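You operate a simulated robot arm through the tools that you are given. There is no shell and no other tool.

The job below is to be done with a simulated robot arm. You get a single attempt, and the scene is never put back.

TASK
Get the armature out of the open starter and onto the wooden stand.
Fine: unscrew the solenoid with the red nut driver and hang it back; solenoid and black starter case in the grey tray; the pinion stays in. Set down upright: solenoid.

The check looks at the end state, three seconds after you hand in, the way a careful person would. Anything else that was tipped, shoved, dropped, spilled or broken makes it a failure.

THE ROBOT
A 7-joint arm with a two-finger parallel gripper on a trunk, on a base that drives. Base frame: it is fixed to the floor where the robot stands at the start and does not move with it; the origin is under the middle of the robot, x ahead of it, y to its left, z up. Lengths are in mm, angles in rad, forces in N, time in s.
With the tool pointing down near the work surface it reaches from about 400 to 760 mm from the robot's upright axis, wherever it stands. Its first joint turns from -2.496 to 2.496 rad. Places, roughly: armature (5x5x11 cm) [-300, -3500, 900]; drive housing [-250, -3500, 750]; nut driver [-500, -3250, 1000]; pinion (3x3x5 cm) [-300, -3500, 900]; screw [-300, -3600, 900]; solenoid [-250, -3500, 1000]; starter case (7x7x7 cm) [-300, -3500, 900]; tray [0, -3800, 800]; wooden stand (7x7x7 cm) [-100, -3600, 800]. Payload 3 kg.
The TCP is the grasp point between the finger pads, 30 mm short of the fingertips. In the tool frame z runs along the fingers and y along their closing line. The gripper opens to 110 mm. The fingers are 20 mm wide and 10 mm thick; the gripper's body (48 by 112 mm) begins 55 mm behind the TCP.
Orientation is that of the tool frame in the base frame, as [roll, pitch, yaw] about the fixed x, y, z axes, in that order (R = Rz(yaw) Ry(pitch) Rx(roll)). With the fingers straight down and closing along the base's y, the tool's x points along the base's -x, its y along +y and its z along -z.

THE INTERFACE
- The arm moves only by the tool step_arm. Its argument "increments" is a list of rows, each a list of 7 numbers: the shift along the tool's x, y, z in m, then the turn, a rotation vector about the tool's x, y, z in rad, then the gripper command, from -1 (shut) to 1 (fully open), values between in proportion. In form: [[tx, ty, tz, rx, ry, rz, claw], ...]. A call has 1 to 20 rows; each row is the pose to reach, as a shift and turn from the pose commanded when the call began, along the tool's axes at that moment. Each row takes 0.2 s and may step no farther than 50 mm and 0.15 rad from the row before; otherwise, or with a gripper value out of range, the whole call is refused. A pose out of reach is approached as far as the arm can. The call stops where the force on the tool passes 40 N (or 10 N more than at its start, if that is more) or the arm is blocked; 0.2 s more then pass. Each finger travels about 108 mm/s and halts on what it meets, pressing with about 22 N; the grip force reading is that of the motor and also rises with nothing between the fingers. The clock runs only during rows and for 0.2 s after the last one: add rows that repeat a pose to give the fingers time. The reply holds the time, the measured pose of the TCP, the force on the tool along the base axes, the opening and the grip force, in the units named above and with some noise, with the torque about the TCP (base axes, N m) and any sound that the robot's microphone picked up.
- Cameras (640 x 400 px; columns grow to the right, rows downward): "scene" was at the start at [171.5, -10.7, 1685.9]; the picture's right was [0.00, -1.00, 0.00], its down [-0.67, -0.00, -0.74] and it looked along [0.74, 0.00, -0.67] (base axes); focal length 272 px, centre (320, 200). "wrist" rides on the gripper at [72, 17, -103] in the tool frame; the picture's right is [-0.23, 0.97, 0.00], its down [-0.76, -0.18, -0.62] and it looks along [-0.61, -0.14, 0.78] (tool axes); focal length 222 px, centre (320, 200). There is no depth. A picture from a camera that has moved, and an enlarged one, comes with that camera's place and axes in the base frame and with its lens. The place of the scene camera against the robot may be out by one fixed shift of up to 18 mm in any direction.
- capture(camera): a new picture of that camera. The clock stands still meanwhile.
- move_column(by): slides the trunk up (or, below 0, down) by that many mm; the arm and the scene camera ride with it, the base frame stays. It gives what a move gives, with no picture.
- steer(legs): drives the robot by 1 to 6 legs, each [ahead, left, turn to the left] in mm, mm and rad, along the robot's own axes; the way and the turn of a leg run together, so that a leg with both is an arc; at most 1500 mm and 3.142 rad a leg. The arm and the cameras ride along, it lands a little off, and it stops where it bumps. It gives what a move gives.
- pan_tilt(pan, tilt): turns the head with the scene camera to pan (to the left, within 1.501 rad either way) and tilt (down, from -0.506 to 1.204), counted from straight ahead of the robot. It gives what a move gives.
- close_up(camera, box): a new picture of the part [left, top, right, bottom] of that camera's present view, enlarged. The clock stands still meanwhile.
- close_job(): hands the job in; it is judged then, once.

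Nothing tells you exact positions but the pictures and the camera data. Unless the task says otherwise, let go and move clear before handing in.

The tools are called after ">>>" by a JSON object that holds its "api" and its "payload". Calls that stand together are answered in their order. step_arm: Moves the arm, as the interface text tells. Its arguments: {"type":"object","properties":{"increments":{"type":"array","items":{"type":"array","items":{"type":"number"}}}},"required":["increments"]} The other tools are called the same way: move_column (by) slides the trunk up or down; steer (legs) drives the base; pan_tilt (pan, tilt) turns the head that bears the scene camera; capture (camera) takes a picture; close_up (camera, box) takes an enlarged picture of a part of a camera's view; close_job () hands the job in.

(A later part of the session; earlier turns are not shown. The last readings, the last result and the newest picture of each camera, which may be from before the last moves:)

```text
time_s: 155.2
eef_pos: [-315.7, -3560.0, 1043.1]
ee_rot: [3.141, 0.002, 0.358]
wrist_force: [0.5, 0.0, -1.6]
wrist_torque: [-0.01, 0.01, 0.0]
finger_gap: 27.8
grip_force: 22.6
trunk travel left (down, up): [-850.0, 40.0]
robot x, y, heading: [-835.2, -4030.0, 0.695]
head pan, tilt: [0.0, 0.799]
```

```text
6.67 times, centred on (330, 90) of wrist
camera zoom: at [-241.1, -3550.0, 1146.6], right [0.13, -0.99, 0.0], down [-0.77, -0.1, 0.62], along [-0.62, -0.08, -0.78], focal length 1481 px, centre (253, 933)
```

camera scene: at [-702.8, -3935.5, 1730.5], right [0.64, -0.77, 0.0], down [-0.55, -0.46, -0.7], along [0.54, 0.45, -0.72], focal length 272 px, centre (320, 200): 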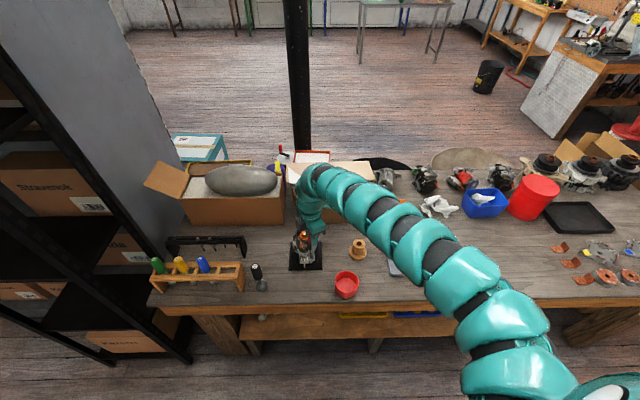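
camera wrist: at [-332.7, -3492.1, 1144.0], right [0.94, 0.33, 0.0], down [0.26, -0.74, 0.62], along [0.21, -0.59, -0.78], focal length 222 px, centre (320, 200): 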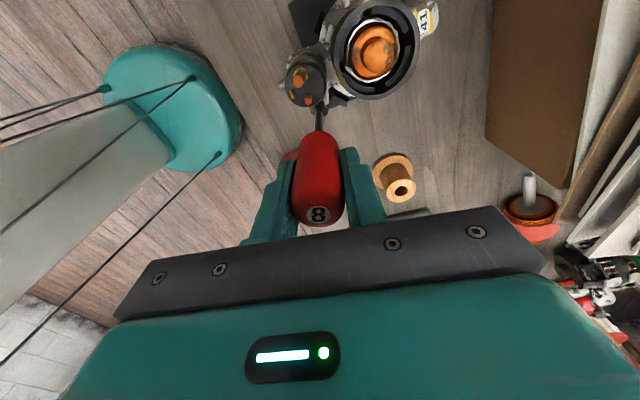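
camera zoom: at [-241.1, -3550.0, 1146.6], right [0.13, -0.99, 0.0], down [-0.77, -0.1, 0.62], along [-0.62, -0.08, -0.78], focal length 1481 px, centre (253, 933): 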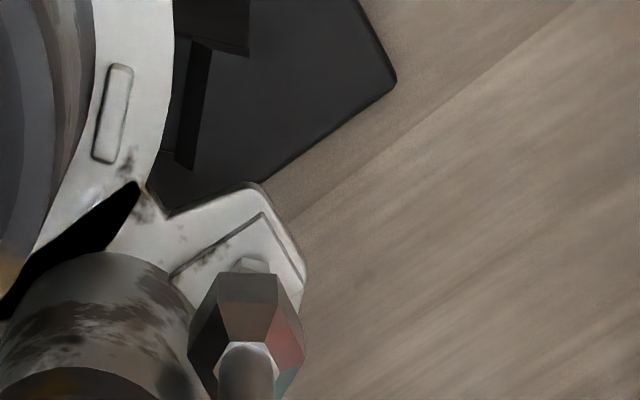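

The head is still climbing relative to the flange (about 5–6 mm so far) and stays up, so it's still on its thread. I'll do another, longer stroke.

>>> {"api": "step_arm", "payload": {"increments": [[0.0002, -0.0002, 0, 0, 0, 0.15, -1], [0.0003, -0.0008, 0, 0, 0, 0.3, -1], [0.0005, -0.0014, 0, 0, 0, 0.45, -1], [0.0008, -0.002, 0, 0, 0, 0.6, -1], [0.0012, -0.0025, 0, 0, 0, 0.75, -1], [0.0017, -0.0029, 0, 0, 0, 0.9, -1], [0.0022, -0.0032, 0, 0, 0, 1.05, -1], [0.0028, -0.0035, 0, 0, 0, 1.2, -1], [0.0034, -0.0037, 0, 0, 0, 1.35, -1], [0.004, -0.0038, 0, 0, 0, 1.5, -1], [0.0046, -0.0038, 0, 0, 0, 1.65, -1], [0.0052, -0.0037, 0, 0, 0, 1.8, -1], [0.0058, -0.0035, 0, 0, 0, 1.95, -1], [0.0064, -0.0032, 0, 0, 0, 2.1, -1], [0.0069, -0.0029, 0, 0, 0, 2.25, -1], [0.0074, -0.0024, 0, 0, 0, 2.4, -1], [0.0078, -0.0019, 0, 0, 0, 2.55, -1], [0.0081, -0.0014, 0, 0, 0, 2.7, -1], [0.0083, -0.0008, 0, 0, 0, 2.85, -1], [0.0084, -0.0002, 0, 0, 0, 3.0, -1]]}}

>>> {"api": "step_arm", "payload": {"increments": [[5e-05, -0.00063, 0, 0, 0, 0.15, -1], [0.00019, -0.00124, 0, 0, 0, 0.3, -1], [0.00042, -0.00183, 0, 0, 0, 0.45, -1], [0.00073, -0.00237, 0, 0, 0, 0.6, -1], [0.00113, -0.00286, 0, 0, 0, 0.75, -1], [0.00159, -0.00329, 0, 0, 0, 0.9, -1], [0.00211, -0.00364, 0, 0, 0, 1.05, -1], [0.00268, -0.00391, 0, 0, 0, 1.2, -1], [0.00328, -0.0041, 0, 0, 0, 1.35, -1], [0.0039, -0.00419, 0, 0, 0, 1.5, -1], [0.00453, -0.00419, 0, 0, 0, 1.65, -1], [0.00515, -0.00409, 0, 0, 0, 1.8, -1], [0.00575, -0.0039, 0, 0, 0, 1.95, -1]]}}

>>> {"api": "close_up", "payload": {"camera": "scene", "box": [304, 246, 320, 256]}}

```text
time_s: 159.4
eef_pos: [-307.0, -3557.4, 1042.3]
ee_rot: [3.141, -0.002, -2.645]
wrist_force: [0.7, -0.1, -1.1]
wrist_torque: [-0.03, 0.02, -0.01]
finger_gap: 27.6
grip_force: 22.5
trunk travel left (down, up): [-850.0, 40.0]
robot x, y, heading: [-833.9, -4025.8, 0.692]
head pan, tilt: [0.0, 0.799]
```

```text
time_s: 162.2
eef_pos: [-310.0, -3563.3, 1042.9]
ee_rot: [-3.138, -0.002, 1.691]
wrist_force: [-0.2, 0.2, -1.0]
wrist_torque: [-0.04, -0.02, 0.0]
finger_gap: 27.8
grip_force: 22.0
trunk travel left (down, up): [-850.0, 40.0]
robot x, y, heading: [-832.8, -4028.0, 0.692]
head pan, tilt: [0.0, 0.799]
```

```text
16.00 times, centred on (312, 251) of scene
camera zoom: at [-701.8, -3934.9, 1730.3], right [0.64, -0.77, 0.0], down [-0.55, -0.46, -0.7], along [0.54, 0.45, -0.72], focal length 4349 px, centre (448, -616)
```

zoom: 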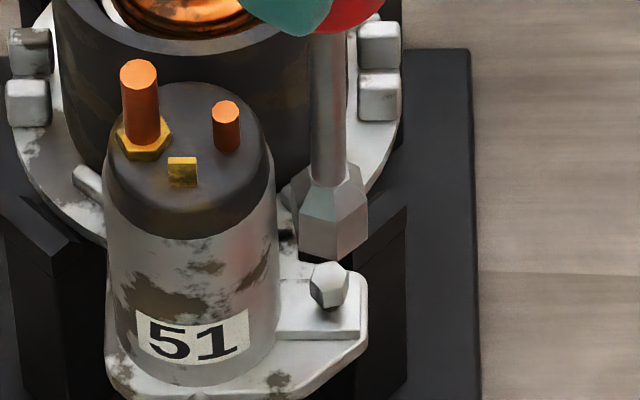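

>>> {"api": "step_arm", "payload": {"increments": [[0, 0, 0.01, 0, 0, 0, -1], [0, 0, 0.018, 0, 0, 0, -1], [0, 0, 0.022, 0, 0, 0, -1], [0, 0, 0.024, 0, 0, 0, -1], [0, 0, 0.026, 0, 0, 0, -1]]}}

>>> {"api": "close_up", "payload": {"camera": "scene", "box": [304, 246, 320, 256]}}

```text
time_s: 163.4
eef_pos: [-311.8, -3561.5, 1016.0]
ee_rot: [-3.14, 0.0, 1.694]
wrist_force: [-0.5, 0.1, -0.4]
wrist_torque: [0.03, 0.03, -0.02]
finger_gap: 28.1
grip_force: 21.9
trunk travel left (down, up): [-850.0, 40.0]
robot x, y, heading: [-834.6, -4023.5, 0.692]
head pan, tilt: [0.0, 0.799]
```

```text
16.00 times, centred on (312, 251) of scene
camera zoom: at [-702.1, -3934.6, 1730.3], right [0.64, -0.77, 0.0], down [-0.55, -0.46, -0.7], along [0.54, 0.44, -0.72], focal length 4349 px, centre (448, -616)
```

zoom: 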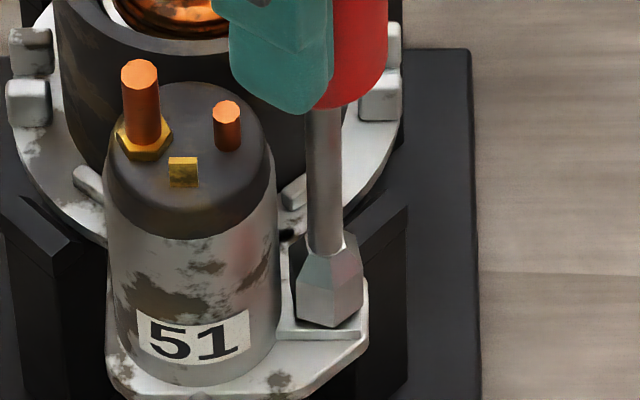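

Seated without resistance. Now a long counter-clockwise stroke with light pressure.

>>> {"api": "step_arm", "payload": {"increments": [[5e-05, 0.00063, 0.0005, 0, 0, -0.15, -1], [0.00019, 0.00124, 0.001, 0, 0, -0.3, -1], [0.00042, 0.00183, 0.001, 0, 0, -0.45, -1], [0.00073, 0.00237, 0.001, 0, 0, -0.6, -1], [0.00113, 0.00286, 0.001, 0, 0, -0.75, -1], [0.00159, 0.00329, 0.001, 0, 0, -0.9, -1], [0.00211, 0.00364, 0.001, 0, 0, -1.05, -1], [0.00268, 0.00391, 0.001, 0, 0, -1.2, -1], [0.00328, 0.0041, 0.001, 0, 0, -1.35, -1], [0.0039, 0.00419, 0.001, 0, 0, -1.5, -1], [0.00453, 0.00419, 0.001, 0, 0, -1.65, -1], [0.00515, 0.00409, 0.001, 0, 0, -1.8, -1], [0.00575, 0.0039, 0.001, 0, 0, -1.95, -1], [0.00632, 0.00363, 0.001, 0, 0, -2.1, -1], [0.00684, 0.00327, 0.001, 0, 0, -2.25, -1], [0.0073, 0.00284, 0.001, 0, 0, -2.4, -1], [0.00769, 0.00234, 0.001, 0, 0, -2.55, -1], [0.008, 0.0018, 0.001, 0, 0, -2.7, -1], [0.00822, 0.00121, 0.001, 0, 0, -2.85, -1], [0.00836, 0.00059, 0.001, 0, 0, -3.0, -1]]}}

>>> {"api": "close_up", "payload": {"camera": "scene", "box": [304, 246, 320, 256]}}

```text
time_s: 167.6
eef_pos: [-309.7, -3554.0, 1017.1]
ee_rot: [3.14, 0.003, -1.588]
wrist_force: [-0.3, 0.2, -1.3]
wrist_torque: [0.0, 0.0, 0.0]
finger_gap: 27.8
grip_force: 21.8
trunk travel left (down, up): [-850.0, 40.0]
robot x, y, heading: [-834.7, -4025.4, 0.697]
head pan, tilt: [0.0, 0.799]
```

```text
16.00 times, centred on (312, 251) of scene
camera zoom: at [-702.0, -3934.8, 1730.3], right [0.64, -0.77, 0.0], down [-0.55, -0.46, -0.7], along [0.54, 0.45, -0.72], focal length 4349 px, centre (448, -616)
```

zoom: 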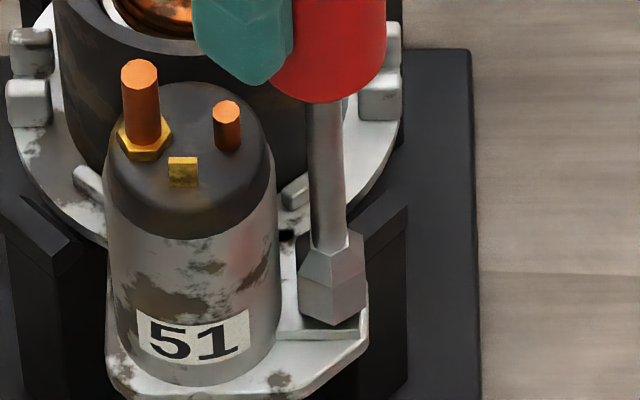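

>>> {"api": "step_arm", "payload": {"increments": [[5e-05, 0.00063, 0.001, 0, 0, -0.15, -1], [0.00019, 0.00124, 0.002, 0, 0, -0.3, -1], [0.00042, 0.00183, 0.002, 0, 0, -0.45, -1], [0.00073, 0.00237, 0.002, 0, 0, -0.6, -1], [0.00113, 0.00286, 0.002, 0, 0, -0.75, -1], [0.00159, 0.00329, 0.002, 0, 0, -0.9, -1], [0.00211, 0.00364, 0.002, 0, 0, -1.05, -1], [0.00268, 0.00391, 0.002, 0, 0, -1.2, -1], [0.00328, 0.0041, 0.002, 0, 0, -1.35, -1], [0.0039, 0.00419, 0.002, 0, 0, -1.5, -1], [0.00453, 0.00419, 0.002, 0, 0, -1.65, -1], [0.00515, 0.00409, 0.002, 0, 0, -1.8, -1], [0.00575, 0.0039, 0.002, 0, 0, -1.95, -1], [0.00632, 0.00363, 0.002, 0, 0, -2.1, -1], [0.00684, 0.00327, 0.002, 0, 0, -2.25, -1], [0.0073, 0.00284, 0.002, 0, 0, -2.4, -1]]}}

>>> {"api": "close_up", "payload": {"camera": "scene", "box": [304, 246, 320, 256]}}

>>> {"api": "step_arm", "payload": {"increments": [[0, 0, -0.004, 0, 0, 0, -1], [0, 0, -0.01, 0, 0, 0, -1], [0, 0, -0.018, 0, 0, 0, -1], [0, 0, -0.032, 0, 0, 0, -1]]}}

>>> {"api": "close_up", "payload": {"camera": "scene", "box": [304, 246, 320, 256]}}

```text
time_s: 171.0
eef_pos: [-313.7, -3562.1, 1014.7]
ee_rot: [-3.141, 0.0, 0.811]
wrist_force: [0.1, 0.6, 3.7]
wrist_torque: [0.11, 0.06, 0.02]
finger_gap: 27.9
grip_force: 21.6
trunk travel left (down, up): [-850.0, 40.0]
robot x, y, heading: [-835.6, -4025.6, 0.688]
head pan, tilt: [0.0, 0.799]
```

```text
16.00 times, centred on (312, 251) of scene
camera zoom: at [-702.5, -3935.0, 1730.4], right [0.64, -0.77, 0.0], down [-0.55, -0.46, -0.7], along [0.54, 0.45, -0.72], focal length 4349 px, centre (448, -616)
```

zoom: 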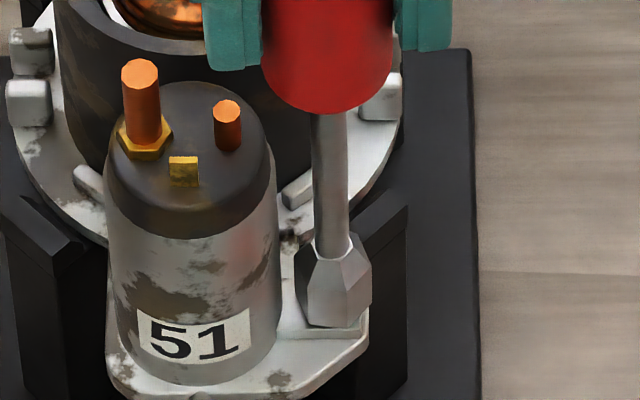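

```text
time_s: 172.0
eef_pos: [-313.5, -3562.5, 1045.3]
ee_rot: [-3.141, 0.002, 0.811]
wrist_force: [0.1, -0.5, -1.0]
wrist_torque: [-0.03, -0.02, -0.08]
finger_gap: 28.1
grip_force: 22.1
trunk travel left (down, up): [-850.0, 40.0]
robot x, y, heading: [-832.8, -4024.9, 0.695]
head pan, tilt: [0.0, 0.799]
```

```text
16.00 times, centred on (312, 251) of scene
camera zoom: at [-702.3, -3935.1, 1730.4], right [0.64, -0.77, 0.0], down [-0.55, -0.46, -0.7], along [0.54, 0.45, -0.72], focal length 4349 px, centre (448, -616)
```

zoom: 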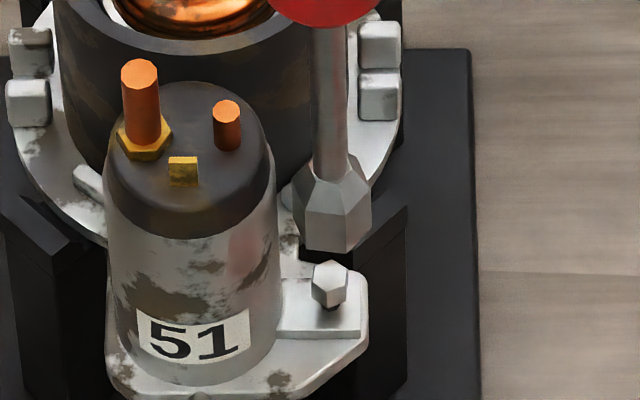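

The head no longer climbs: it seems fully backed out, standing about 6 mm proud. Before hanging the driver back I'll check how it now sits in the grip compared with when I picked it.

>>> {"api": "close_up", "payload": {"camera": "wrist", "box": [250, 70, 410, 170]}}

>>> {"api": "capture", "payload": {"camera": "wrist"}}

>>> {"api": "close_up", "payload": {"camera": "scene", "box": [280, 210, 344, 250]}}

```text
4.00 times, centred on (330, 120) of wrist
camera zoom: at [-250.8, -3521.2, 1148.0], right [0.55, -0.84, 0.0], down [-0.65, -0.43, 0.63], along [-0.52, -0.34, -0.78], focal length 888 px, centre (280, 520)
```

zoom: 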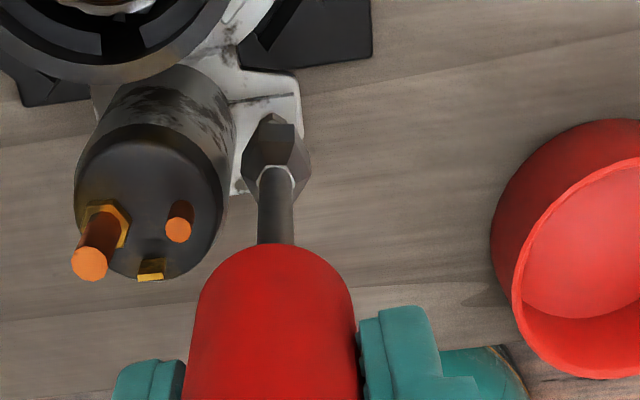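

```text
taken
camera wrist: at [-250.8, -3521.2, 1148.0], right [0.55, -0.84, 0.0], down [-0.65, -0.43, 0.63], along [-0.52, -0.34, -0.78], focal length 222 px, centre (320, 200)
```

wrist: 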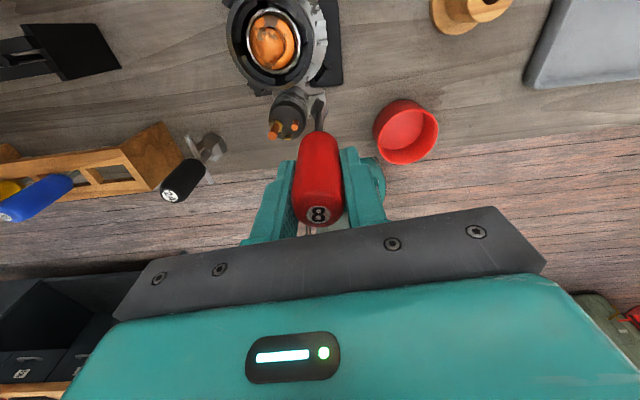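

```text
10.00 times, centred on (312, 230) of scene
camera zoom: at [-702.3, -3935.1, 1730.4], right [0.64, -0.77, 0.0], down [-0.55, -0.46, -0.7], along [0.54, 0.45, -0.72], focal length 2718 px, centre (400, -100)
```

zoom: 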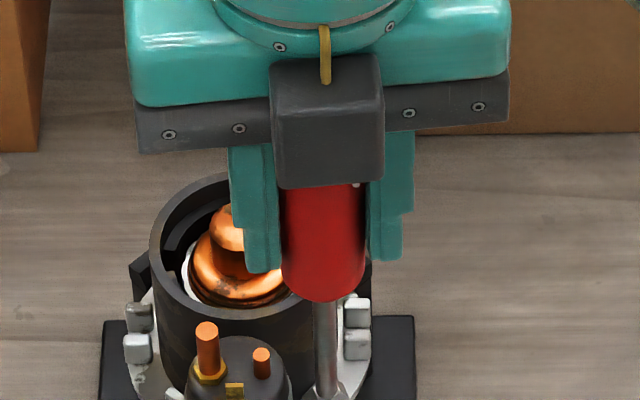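

The driver sits slightly higher and ~2 mm offset in the grip compared with the pick, but still vertical. I'll lift clear and rotate back to the original hand orientation for hanging it.

>>> {"api": "step_arm", "payload": {"increments": [[0, 0, -0.03, 0, 0, 0.15, -1], [0, 0, -0.06, 0, 0, 0.3, -1], [0, 0, -0.09, 0, 0, 0.45, -1], [0, 0, -0.095, 0, 0, 0.6, -1], [0, 0, -0.095, 0, 0, 0.75, -1], [0, 0, -0.095, 0, 0, 0.9, -1], [0, 0, -0.095, 0, 0, 1.05, -1], [0, 0, -0.095, 0, 0, 1.2, -1], [0, 0, -0.095, 0, 0, 1.35, -1], [0, 0, -0.095, 0, 0, 1.5, -1], [0, 0, -0.095, 0, 0, 1.65, -1], [0, 0, -0.095, 0, 0, 1.8, -1], [0, 0, -0.095, 0, 0, 1.95, -1], [0, 0, -0.095, 0, 0, 2.1, -1], [0, 0, -0.095, 0, 0, 2.25, -1], [0, 0, -0.095, 0, 0, 2.4, -1], [0, 0, -0.095, 0, 0, 2.55, -1], [0, 0, -0.095, 0, 0, 2.7, -1], [0, 0, -0.095, 0, 0, 2.85, -1], [0, 0, -0.095, 0, 0, 3.0, -1]]}}

>>> {"api": "close_up", "payload": {"camera": "scene", "box": [280, 225, 344, 265]}}

>>> {"api": "capture", "payload": {"camera": "wrist"}}

```text
time_s: 176.2
eef_pos: [-311.7, -3562.1, 1141.2]
ee_rot: [3.14, 0.001, -2.193]
wrist_force: [1.1, 0.7, -0.6]
wrist_torque: [0.03, 0.02, 0.04]
finger_gap: 27.8
grip_force: 22.3
trunk travel left (down, up): [-850.0, 40.0]
robot x, y, heading: [-835.1, -4025.6, 0.688]
head pan, tilt: [0.0, 0.799]
```

```text
10.00 times, centred on (312, 245) of scene
camera zoom: at [-702.2, -3934.6, 1730.4], right [0.64, -0.77, 0.0], down [-0.55, -0.46, -0.7], along [0.54, 0.44, -0.72], focal length 2718 px, centre (400, -250)
```

zoom: 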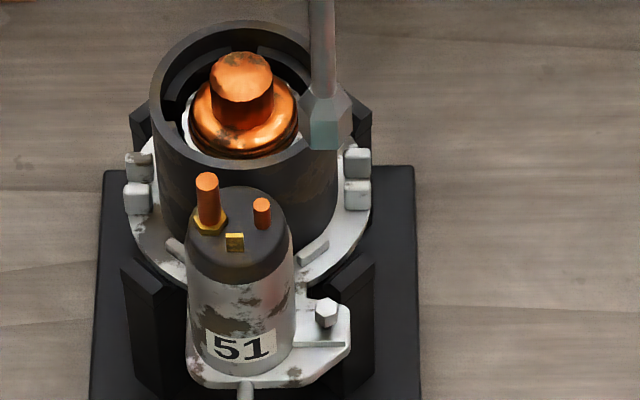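

```text
taken
camera wrist: at [-368.5, -3610.2, 1244.3], right [-0.66, 0.75, 0.0], down [0.59, 0.51, 0.62], along [0.47, 0.41, -0.78], focal length 222 px, centre (320, 200)
```

wrist: 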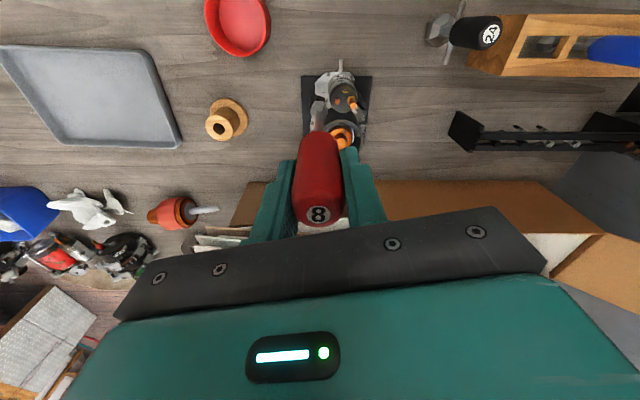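

The driver is clear. I'll look closely at the solenoid and screw while nothing is in the way.

>>> {"api": "close_up", "payload": {"camera": "scene", "box": [300, 247, 320, 260]}}

>>> {"api": "close_up", "payload": {"camera": "wrist", "box": [290, 50, 386, 110]}}

```text
16.00 times, centred on (310, 254) of scene
camera zoom: at [-702.2, -3934.6, 1730.4], right [0.64, -0.77, 0.0], down [-0.55, -0.46, -0.7], along [0.54, 0.44, -0.72], focal length 4349 px, centre (480, -656)
```

zoom: 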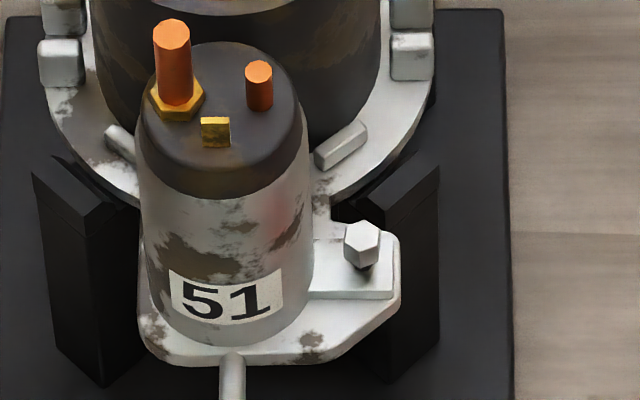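

```text
6.67 times, centred on (338, 80) of wrist
camera zoom: at [-368.5, -3610.2, 1244.3], right [-0.66, 0.75, 0.0], down [0.59, 0.51, 0.62], along [0.47, 0.41, -0.78], focal length 1481 px, centre (200, 1000)
```

zoom: 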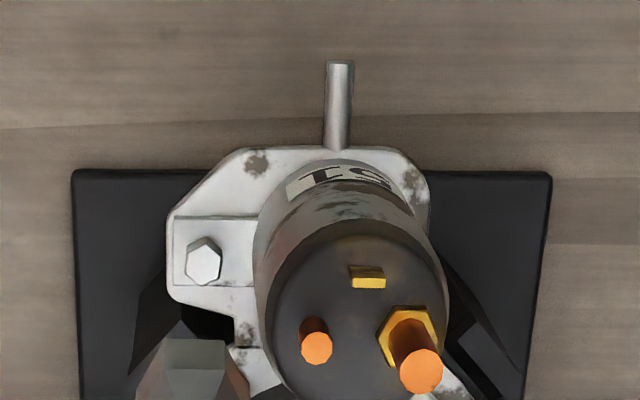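

The screw stands proud with bare thread visible beneath its head. I'll carry the driver back over the rack.

>>> {"api": "step_arm", "payload": {"increments": [[-0.0034, 0.0418, 0, 0, 0, 0.037, -1], [-0.0067, 0.0836, 0, 0, 0, 0.074, -1], [-0.0101, 0.1254, 0, 0, 0, 0.111, -1], [-0.0135, 0.1672, 0, 0, 0, 0.148, -1], [-0.0169, 0.209, 0, 0, 0, 0.185, -1], [-0.0202, 0.2508, 0, 0, 0, 0.222, -1], [-0.0236, 0.2926, 0, 0, 0, 0.259, -1], [-0.0236, 0.2926, 0, 0, 0, 0.259, -1]]}}

>>> {"api": "capture", "payload": {"camera": "wrist"}}

>>> {"api": "close_up", "payload": {"camera": "wrist", "box": [250, 40, 410, 140]}}

>>> {"api": "capture", "payload": {"camera": "scene"}}

```text
time_s: 178.0
eef_pos: [-516.6, -3404.5, 1143.0]
ee_rot: [3.139, 0.0, -2.436]
wrist_force: [-0.5, -0.2, -0.9]
wrist_torque: [0.02, -0.02, 0.01]
finger_gap: 28.1
grip_force: 22.0
out of reach, approached as far as the arm can: row 6, 7, 8
trunk travel left (down, up): [-850.0, 40.0]
robot x, y, heading: [-832.1, -4024.4, 0.689]
head pan, tilt: [0.0, 0.799]
```

```text
taken
camera wrist: at [-582.9, -3438.6, 1246.9], right [-0.46, 0.89, 0.0], down [0.7, 0.36, 0.62], along [0.55, 0.29, -0.78], focal length 222 px, centre (320, 200)
```

wrist: 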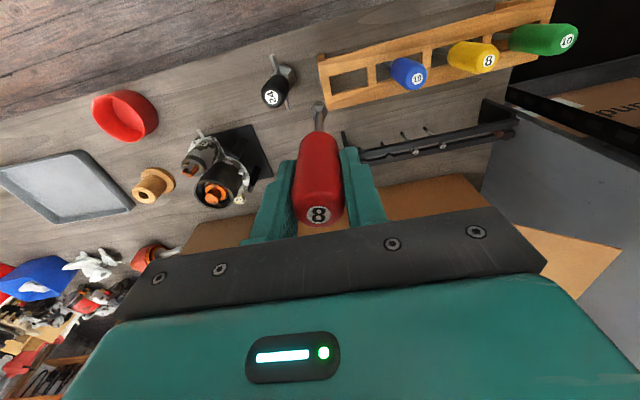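

```text
4.00 times, centred on (330, 90) of wrist
camera zoom: at [-582.9, -3438.6, 1246.9], right [-0.46, 0.89, 0.0], down [0.7, 0.36, 0.62], along [0.55, 0.29, -0.78], focal length 888 px, centre (280, 640)
```

zoom: 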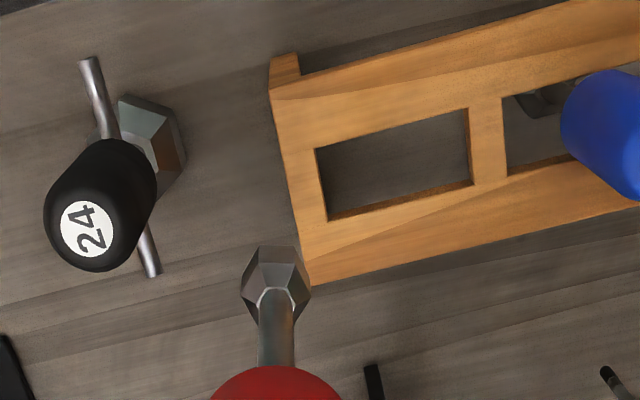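

```text
taken
camera scene: at [-701.7, -3934.4, 1730.3], right [0.64, -0.77, 0.0], down [-0.55, -0.46, -0.7], along [0.54, 0.44, -0.72], focal length 272 px, centre (320, 200)
```

scene: 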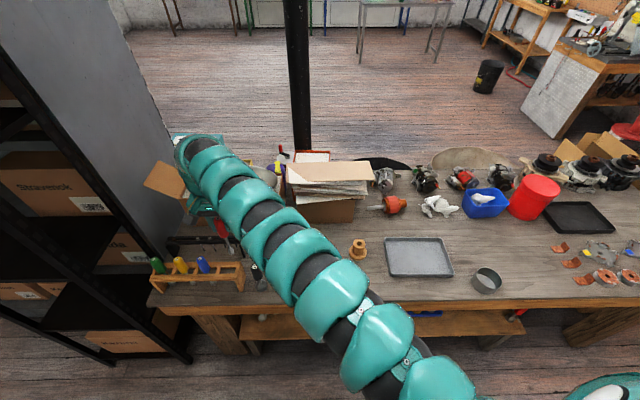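

The arm stopped a bit short of the rack at this height. I'll try finishing the move while coming down a little.

>>> {"api": "step_arm", "payload": {"increments": [[0, 0.01, 0.03, 0, 0, 0.016, -1], [-0.003, 0.025, 0.045, 0, 0, 0.016, -1], [-0.0063, 0.0368, 0.05, 0, 0, 0.016, -1], [-0.0063, 0.0368, 0.05, 0, 0, 0.016, -1]]}}

>>> {"api": "close_up", "payload": {"camera": "wrist", "box": [250, 40, 410, 140]}}

```text
time_s: 179.0
eef_pos: [-538.7, -3404.5, 1110.2]
ee_rot: [3.139, 0.0, -2.465]
wrist_force: [-0.6, -0.1, -0.2]
wrist_torque: [0.02, -0.01, -0.02]
finger_gap: 27.9
grip_force: 21.7
out of reach, approached as far as the arm can: row 1, 2, 3, 4
trunk travel left (down, up): [-850.0, 40.0]
robot x, y, heading: [-833.7, -4026.0, 0.689]
head pan, tilt: [0.0, 0.799]
```

```text
4.00 times, centred on (330, 90) of wrist
camera zoom: at [-605.8, -3437.2, 1213.9], right [-0.43, 0.9, 0.0], down [0.71, 0.34, 0.62], along [0.56, 0.27, -0.78], focal length 888 px, centre (280, 640)
```

zoom: 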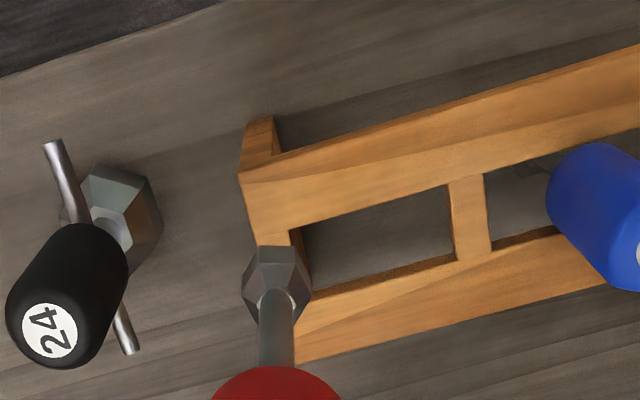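

The rack is at the arm's outer limit from here (the shoulder sits to the right), so I'll drive forward 90 mm, as when I picked the driver, and then position over the slot.

>>> {"api": "steer", "payload": {"legs": [[90, 0, 0]]}}

```text
time_s: 180.1
eef_pos: [-470.7, -3347.6, 1110.0]
ee_rot: [3.139, -0.001, -2.464]
wrist_force: [1.0, -0.1, -1.0]
wrist_torque: [-0.02, 0.02, -0.01]
finger_gap: 27.7
grip_force: 21.7
trunk travel left (down, up): [-850.0, 40.0]
robot x, y, heading: [-767.2, -3971.1, 0.693]
head pan, tilt: [0.0, 0.799]
```

>>> {"api": "step_arm", "payload": {"increments": [[0.022, 0.0071, 0, 0, 0, -0.012, -1], [0.044, 0.0143, 0, 0, 0, -0.012, -1], [0.0662, 0.0214, 0, 0, 0, -0.012, -1], [0.0662, 0.0214, 0, 0, 0, -0.012, -1]]}}

>>> {"api": "close_up", "payload": {"camera": "wrist", "box": [250, 40, 410, 140]}}

>>> {"api": "capture", "payload": {"camera": "scene"}}

```text
time_s: 181.1
eef_pos: [-536.6, -3371.4, 1108.8]
ee_rot: [3.139, -0.002, -2.452]
wrist_force: [0.1, -0.5, -1.4]
wrist_torque: [0.0, 0.01, -0.03]
finger_gap: 27.5
grip_force: 22.3
trunk travel left (down, up): [-850.0, 40.0]
robot x, y, heading: [-765.8, -3969.5, 0.692]
head pan, tilt: [0.0, 0.799]
```

```text
4.00 times, centred on (330, 90) of wrist
camera zoom: at [-603.0, -3404.1, 1212.2], right [-0.44, 0.9, 0.0], down [0.7, 0.35, 0.62], along [0.56, 0.28, -0.78], focal length 888 px, centre (280, 640)
```

zoom: 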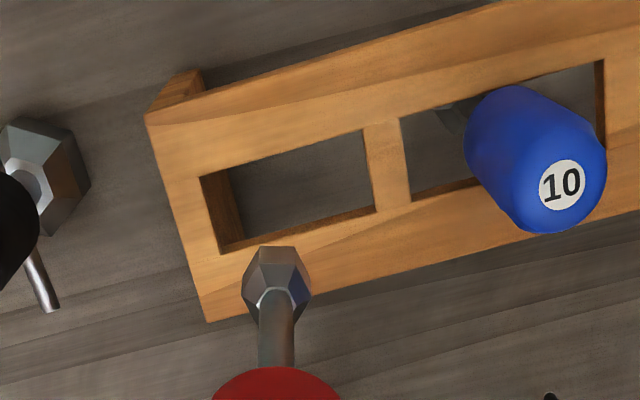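

```text
taken
camera scene: at [-633.6, -3877.2, 1730.3], right [0.64, -0.77, 0.0], down [-0.55, -0.46, -0.7], along [0.54, 0.45, -0.72], focal length 272 px, centre (320, 200)
```

scene: 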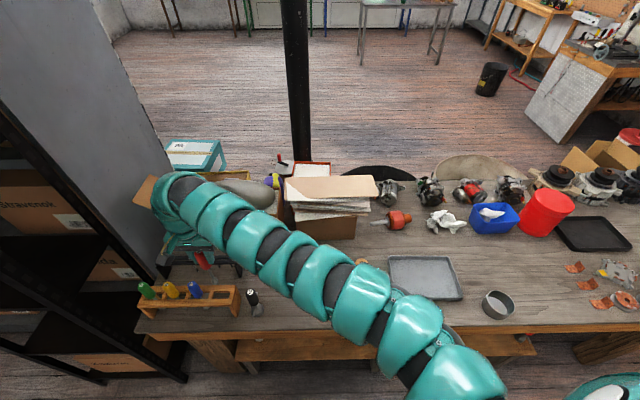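

The slot centre works out at about (-543,-3371) and the driver's axis should be within a couple of millimetres of its centreline. I'll lower until the socket is just above the rails and verify.

>>> {"api": "step_arm", "payload": {"increments": [[0, 0, 0.03, 0, 0, 0, -1], [0, 0, 0.06, 0, 0, 0, -1], [0, 0, 0.065, 0, 0, 0, -1]]}}

>>> {"api": "close_up", "payload": {"camera": "wrist", "box": [250, 60, 410, 160]}}

>>> {"api": "close_up", "payload": {"camera": "scene", "box": [176, 255, 256, 305]}}

```text
time_s: 181.9
eef_pos: [-535.3, -3371.9, 1045.7]
ee_rot: [3.139, -0.003, -2.453]
wrist_force: [-0.4, 0.3, -0.7]
wrist_torque: [0.01, 0.01, -0.01]
finger_gap: 27.8
grip_force: 21.3
trunk travel left (down, up): [-850.0, 40.0]
robot x, y, heading: [-764.0, -3972.0, 0.693]
head pan, tilt: [0.0, 0.799]
```

```text
4.00 times, centred on (330, 110) of wrist
camera zoom: at [-603.1, -3405.0, 1148.8], right [-0.44, 0.9, 0.0], down [0.7, 0.35, 0.62], along [0.56, 0.28, -0.78], focal length 888 px, centre (280, 560)
```

zoom: 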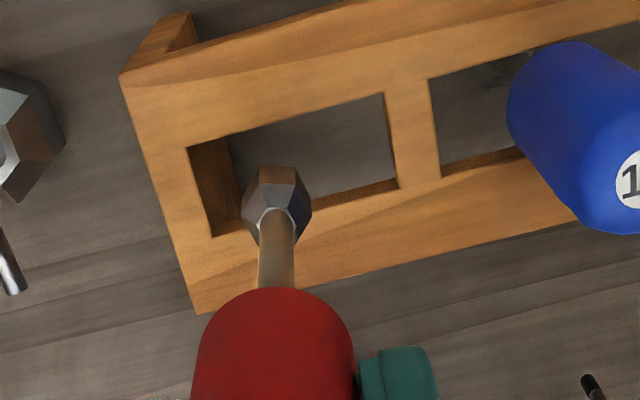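

```text
8.00 times, centred on (216, 280) of scene
camera zoom: at [-634.0, -3877.8, 1730.4], right [0.64, -0.77, 0.0], down [-0.55, -0.46, -0.7], along [0.54, 0.45, -0.72], focal length 2174 px, centre (1152, -440)
```

zoom: 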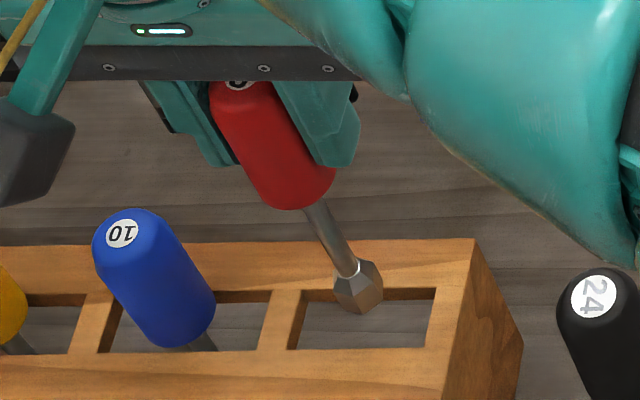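

The socket is centred over the slot in both views. I'll lower it through.

>>> {"api": "step_arm", "payload": {"increments": [[0, 0, 0.015, 0, 0, 0, -1], [0, 0, 0.03, 0, 0, 0, -1], [0, 0, 0.045, 0, 0, 0, -1], [0, 0, 0.06, 0, 0, 0, -1], [0, 0, 0.075, 0, 0, 0, -1]]}}

>>> {"api": "close_up", "payload": {"camera": "scene", "box": [176, 255, 256, 305]}}

```text
time_s: 183.1
eef_pos: [-536.9, -3373.1, 970.6]
ee_rot: [3.14, -0.004, -2.453]
wrist_force: [0.6, -0.5, -1.4]
wrist_torque: [-0.03, -0.02, -0.01]
finger_gap: 27.7
grip_force: 21.9
trunk travel left (down, up): [-850.0, 40.0]
robot x, y, heading: [-764.7, -3970.0, 0.696]
head pan, tilt: [0.0, 0.799]
```

```text
8.00 times, centred on (216, 280) of scene
camera zoom: at [-634.2, -3877.5, 1730.4], right [0.64, -0.77, 0.0], down [-0.55, -0.46, -0.7], along [0.54, 0.45, -0.72], focal length 2174 px, centre (1152, -440)
```

zoom: 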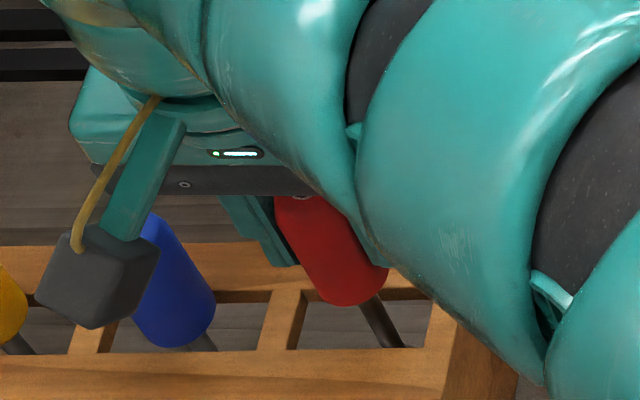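

>>> {"api": "step_arm", "payload": {"increments": [[0, 0, 0.012, 0, 0, 0, -1], [0, 0, 0.024, 0, 0, 0, -1], [0, 0, 0.03, 0, 0, 0, -1], [0, 0, 0.033, 0, 0, 0, -1], [0, 0, 0.036, 0, 0, 0, -1], [0, 0, 0.038, 0, 0, 0, -1]]}}

>>> {"api": "capture", "payload": {"camera": "wrist"}}

```text
time_s: 184.5
eef_pos: [-537.0, -3380.6, 940.1]
ee_rot: [3.139, 0.003, -2.454]
wrist_force: [3.2, 2.7, 15.0]
wrist_torque: [-0.11, -0.07, 0.01]
finger_gap: 27.9
grip_force: 22.1
out of reach, approached as far as the arm can: row 2, 3, 4, 5, 6
trunk travel left (down, up): [-850.0, 40.0]
robot x, y, heading: [-763.4, -3968.7, 0.689]
head pan, tilt: [0.0, 0.799]
```

```text
taken
camera wrist: at [-603.7, -3414.1, 1042.2], right [-0.44, 0.9, 0.0], down [0.7, 0.34, 0.62], along [0.56, 0.28, -0.78], focal length 222 px, centre (320, 200)
```

wrist: 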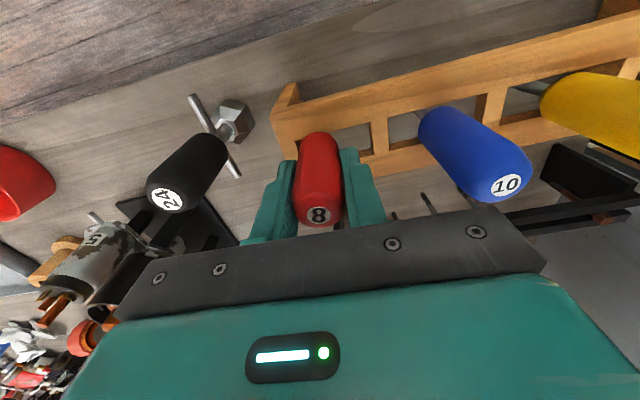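

The arm hit its outer limit low down and drifted about 7 mm, so the handle met the rail off-centre. I'll lift the driver back out, drive 35 mm closer, and repeat the insertion.

>>> {"api": "step_arm", "payload": {"increments": [[0, 0, -0.015, 0, 0, 0, -1], [0, 0, -0.04, 0, 0, 0, -1], [0, 0, -0.07, 0, 0, 0, -1], [0, 0, -0.1, 0, 0, 0, -1], [0, 0, -0.125, 0, 0, 0, -1]]}}

>>> {"api": "close_up", "payload": {"camera": "wrist", "box": [250, 60, 410, 160]}}

```text
time_s: 185.7
eef_pos: [-538.5, -3382.5, 1065.9]
ee_rot: [3.136, 0.004, -2.454]
wrist_force: [-0.2, -0.3, -0.1]
wrist_torque: [0.02, 0.0, 0.0]
finger_gap: 0.2
grip_force: 22.2
trunk travel left (down, up): [-850.0, 40.0]
robot x, y, heading: [-766.1, -3972.0, 0.688]
head pan, tilt: [0.0, 0.799]
```

```text
4.00 times, centred on (330, 110) of wrist
camera zoom: at [-605.2, -3416.9, 1168.0], right [-0.44, 0.9, 0.01], down [0.7, 0.34, 0.62], along [0.56, 0.28, -0.78], focal length 888 px, centre (280, 560)
```

zoom: 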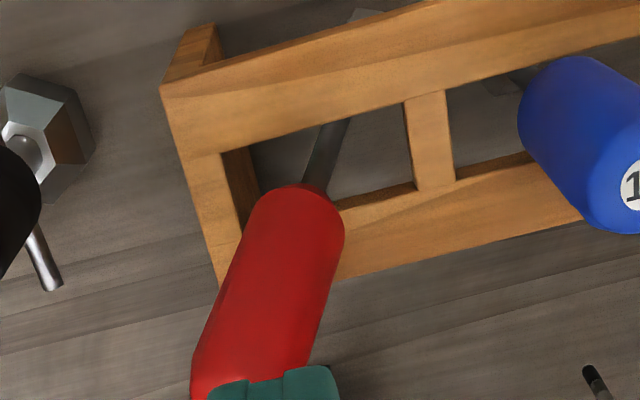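

The socket caught under the rail while I lifted and the driver slipped out of the fingers; it's still in its slot but leaning. Let me look at how it rests.

>>> {"api": "capture", "payload": {"camera": "wrist"}}

>>> {"api": "close_up", "payload": {"camera": "scene", "box": [176, 255, 256, 305]}}

>>> {"api": "capture", "payload": {"camera": "scene"}}

```text
taken
camera wrist: at [-605.2, -3416.9, 1168.0], right [-0.44, 0.9, 0.01], down [0.7, 0.34, 0.62], along [0.56, 0.28, -0.78], focal length 222 px, centre (320, 200)
```

wrist: 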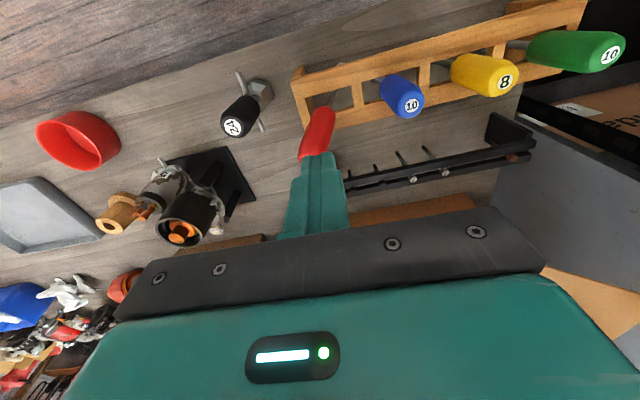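

```text
8.00 times, centred on (216, 280) of scene
camera zoom: at [-635.0, -3879.8, 1731.3], right [0.64, -0.77, 0.0], down [-0.55, -0.46, -0.7], along [0.54, 0.45, -0.72], focal length 2174 px, centre (1152, -440)
```

zoom: 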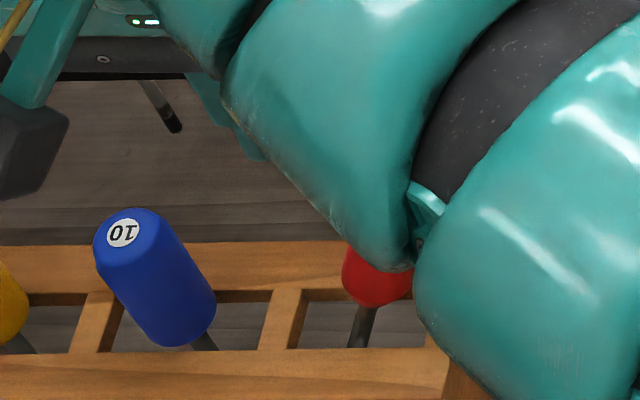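

```text
taken
camera scene: at [-635.0, -3879.8, 1731.3], right [0.64, -0.77, 0.0], down [-0.55, -0.46, -0.7], along [0.54, 0.45, -0.72], focal length 272 px, centre (320, 200)
```

scene: 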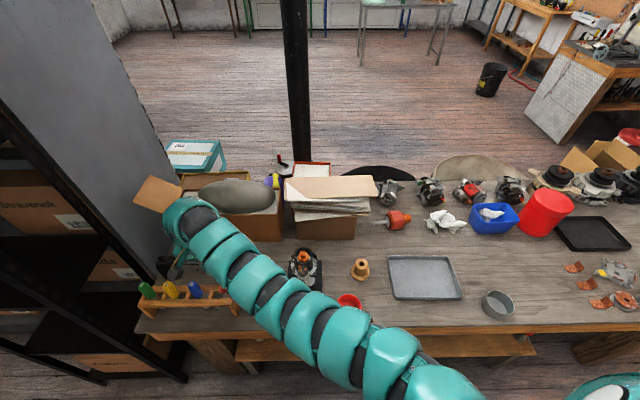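

>>> {"api": "step_arm", "payload": {"increments": [[0, 0, -0.03, 0, 0, 0, -1], [0, -0.04, -0.05, 0, 0, 0, -1], [0, -0.08, -0.05, 0, 0, 0, -1], [0, -0.12, -0.05, 0, 0, 0, -1], [0, -0.16, -0.05, 0, 0, 0, -1], [0, -0.2, -0.05, 0, 0, 0, -1]]}}

>>> {"api": "capture", "payload": {"camera": "wrist"}}

>>> {"api": "close_up", "payload": {"camera": "scene", "box": [176, 255, 256, 305]}}

```text
time_s: 187.1
eef_pos: [-425.7, -3466.4, 1091.5]
ee_rot: [3.14, -0.003, -2.452]
wrist_force: [-0.2, -0.1, 0.4]
wrist_torque: [-0.03, 0.03, 0.0]
finger_gap: 0.0
grip_force: 22.0
out of reach, approached as far as the arm can: row 4, 5, 6
trunk travel left (down, up): [-850.0, 40.0]
robot x, y, heading: [-762.9, -3968.8, 0.694]
head pan, tilt: [0.0, 0.799]
```

```text
taken
camera wrist: at [-492.8, -3498.4, 1194.7], right [-0.44, 0.9, 0.0], down [0.7, 0.35, 0.62], along [0.56, 0.28, -0.78], focal length 222 px, centre (320, 200)
```

wrist: 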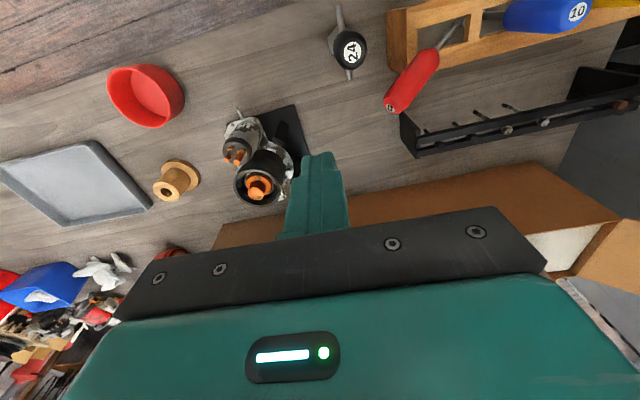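

```text
8.00 times, centred on (216, 280) of scene
camera zoom: at [-633.1, -3878.1, 1730.3], right [0.64, -0.77, 0.0], down [-0.55, -0.46, -0.7], along [0.54, 0.45, -0.72], focal length 2174 px, centre (1152, -440)
```

zoom: 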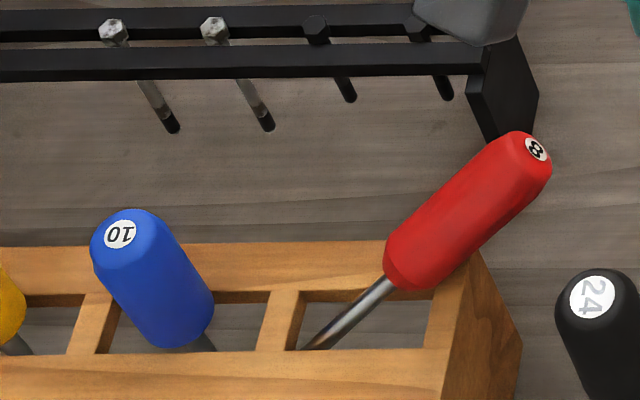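

The driver leans over the right end of its slot. I'll measure its pose precisely from two wrist views so I can regrasp it and set it upright.

>>> {"api": "close_up", "payload": {"camera": "wrist", "box": [370, 10, 498, 130]}}

>>> {"api": "close_up", "payload": {"camera": "scene", "box": [208, 262, 256, 302]}}

```text
3.33 times, centred on (434, 70) of wrist
camera zoom: at [-492.8, -3498.4, 1194.7], right [-0.44, 0.9, 0.0], down [0.7, 0.35, 0.62], along [0.56, 0.28, -0.78], focal length 740 px, centre (-60, 633)
```

zoom: 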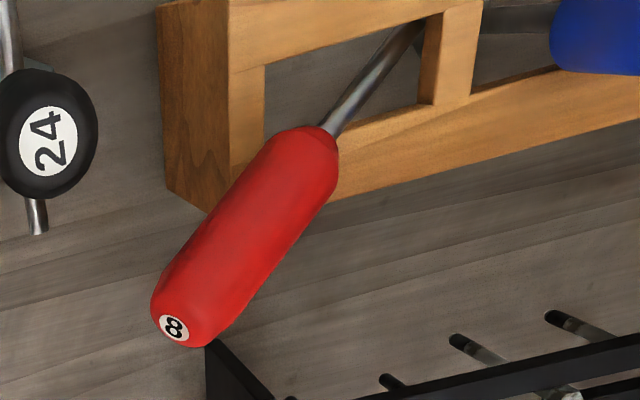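

```text
10.00 times, centred on (232, 282) of scene
camera zoom: at [-633.1, -3878.1, 1730.3], right [0.64, -0.77, 0.0], down [-0.55, -0.46, -0.7], along [0.54, 0.45, -0.72], focal length 2718 px, centre (1200, -620)
```

zoom: 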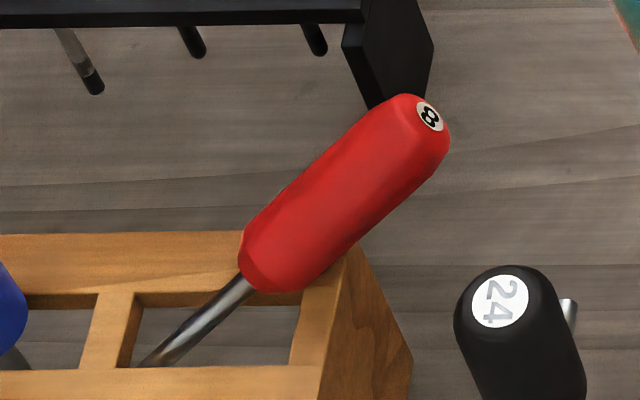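

>>> {"api": "step_arm", "payload": {"increments": [[0, 0.03, -0.02, 0, 0, 0, -1], [0, 0.07, -0.04, 0, 0, 0, -1], [0, 0.1, -0.04, 0, 0, 0, -1], [0, 0.1, -0.04, 0, 0, 0, -1]]}}

>>> {"api": "capture", "payload": {"camera": "wrist"}}

>>> {"api": "close_up", "payload": {"camera": "wrist", "box": [290, 40, 418, 120]}}

```text
time_s: 188.1
eef_pos: [-487.1, -3390.3, 1133.6]
ee_rot: [3.141, -0.003, -2.455]
wrist_force: [0.6, -0.2, -0.6]
wrist_torque: [0.0, 0.0, 0.0]
finger_gap: 0.3
grip_force: 22.2
trunk travel left (down, up): [-850.0, 40.0]
robot x, y, heading: [-764.9, -3971.0, 0.695]
head pan, tilt: [0.0, 0.799]
```

```text
taken
camera wrist: at [-554.2, -3422.8, 1236.5], right [-0.44, 0.9, 0.0], down [0.7, 0.35, 0.62], along [0.56, 0.28, -0.78], focal length 222 px, centre (320, 200)
```

wrist: 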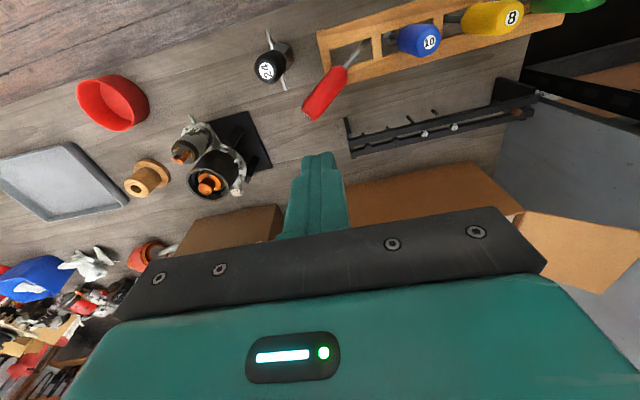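

```text
5.00 times, centred on (354, 80) of wrist
camera zoom: at [-554.2, -3422.8, 1236.5], right [-0.44, 0.9, 0.0], down [0.7, 0.35, 0.62], along [0.56, 0.28, -0.78], focal length 1111 px, centre (150, 800)
```

zoom: 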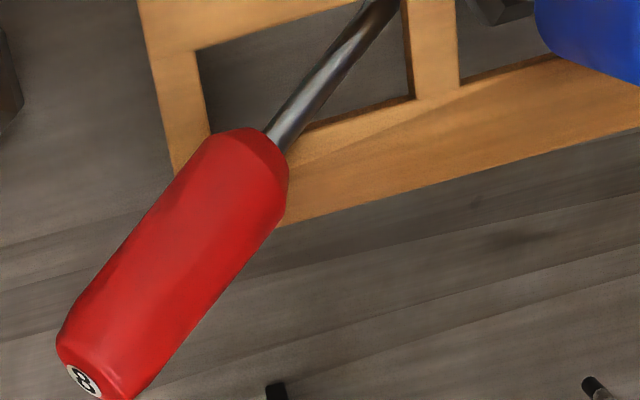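

I now have the leaning handle: bottom end near (-527,-3373,900), top near (-460,-3397,942). I'll drive 40 mm closer for reach, then pinch the handle across its lean and swing it upright in the slot.

>>> {"api": "steer", "payload": {"legs": [[40, 0, 0]]}}

```text
time_s: 189.0
eef_pos: [-454.4, -3362.4, 1130.9]
ee_rot: [3.138, -0.004, -2.455]
wrist_force: [-0.5, 0.2, -1.1]
wrist_torque: [-0.04, 0.04, -0.01]
finger_gap: 0.0
grip_force: 21.9
trunk travel left (down, up): [-850.0, 40.0]
robot x, y, heading: [-733.2, -3943.0, 0.696]
head pan, tilt: [0.0, 0.799]
```

>>> {"api": "step_arm", "payload": {"increments": [[0.005, -0.001, 0, 0, 0, 0.146, 0], [0.01, -0.002, 0, 0, 0, 0.292, 0], [0.015, -0.003, 0, 0, 0, 0.438, 0], [0.02, -0.004, 0, 0, 0, 0.584, 0], [0.026, -0.005, 0.01, 0, 0, 0.73, 0], [0.031, -0.006, 0.04, 0, 0, 0.876, 0], [0.036, -0.0063, 0.07, 0, 0, 1.024, 0], [0.036, -0.0063, 0.08, 0, 0, 1.024, 0]]}}

>>> {"api": "capture", "payload": {"camera": "wrist"}}

>>> {"api": "close_up", "payload": {"camera": "scene", "box": [160, 230, 288, 310]}}

```text
time_s: 190.8
eef_pos: [-479.1, -3391.8, 1050.7]
ee_rot: [-3.141, -0.002, 2.803]
wrist_force: [0.3, 0.0, -0.4]
wrist_torque: [0.0, 0.01, 0.0]
finger_gap: 55.0
grip_force: 0.1
trunk travel left (down, up): [-850.0, 40.0]
robot x, y, heading: [-733.2, -3943.1, 0.698]
head pan, tilt: [0.0, 0.799]
```

```text
taken
camera wrist: at [-542.4, -3351.5, 1155.0], right [0.54, 0.84, 0.0], down [0.66, -0.42, 0.62], along [0.52, -0.34, -0.78], focal length 222 px, centre (320, 200)
```

wrist: 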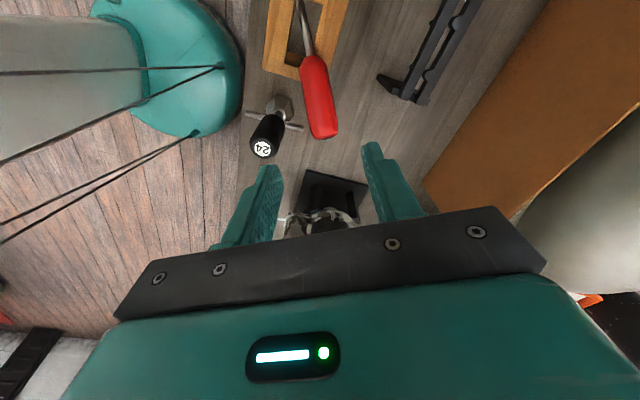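

```text
5.00 times, centred on (224, 270) of scene
camera zoom: at [-602.4, -3852.0, 1730.4], right [0.64, -0.77, 0.0], down [-0.55, -0.46, -0.7], along [0.54, 0.45, -0.72], focal length 1359 px, centre (800, -150)
```

zoom: 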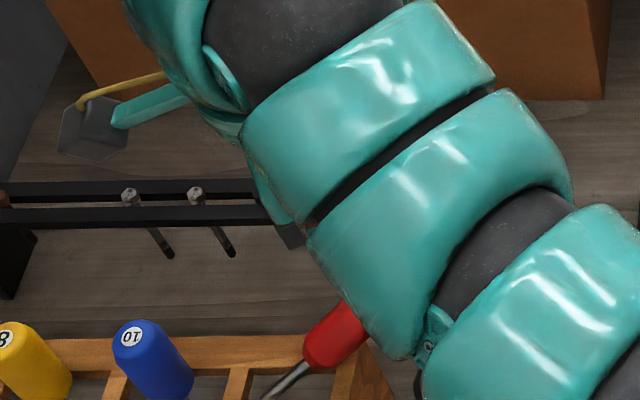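

The fingers straddle the leaning handle and clear the black driver by more than 10 mm. I'll narrow the opening a bit and descend onto the handle's upper part.

>>> {"api": "step_arm", "payload": {"increments": [[0, 0, 0.0, 0, 0, 0, -0.16], [0, 0, 0.035, 0, 0, 0, -0.16], [0, 0, 0.07, 0, 0, 0, -0.16], [0, 0, 0.1, 0, 0, 0, -0.16], [0, 0, 0.118, 0, 0, 0, -0.16], [0, 0, 0.118, 0, 0, 0, -0.16]]}}

>>> {"api": "capture", "payload": {"camera": "wrist"}}

```text
time_s: 192.2
eef_pos: [-480.5, -3392.3, 934.2]
ee_rot: [3.141, -0.002, 2.804]
wrist_force: [0.1, -0.3, -0.4]
wrist_torque: [0.0, 0.02, -0.05]
finger_gap: 45.9
grip_force: 0.0
trunk travel left (down, up): [-850.0, 40.0]
robot x, y, heading: [-729.9, -3945.2, 0.692]
head pan, tilt: [0.0, 0.799]
```

```text
taken
camera wrist: at [-543.6, -3352.3, 1038.3], right [0.54, 0.84, 0.0], down [0.66, -0.42, 0.62], along [0.52, -0.33, -0.78], focal length 222 px, centre (320, 200)
```

wrist: 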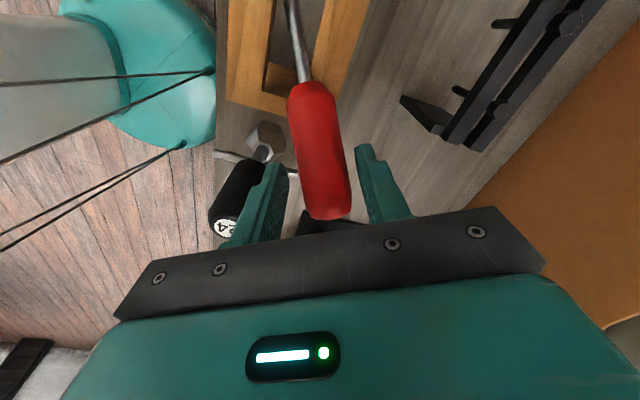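

The handle is centred between the fingers. Closing gently now.

>>> {"api": "step_arm", "payload": {"increments": [[0, 0, 0.118, 0, 0, 0, -0.4], [0, 0, 0, 0, 0, 0, -0.5]]}}

```text
refused: row 1 steps farther than a row can; nothing moved
```

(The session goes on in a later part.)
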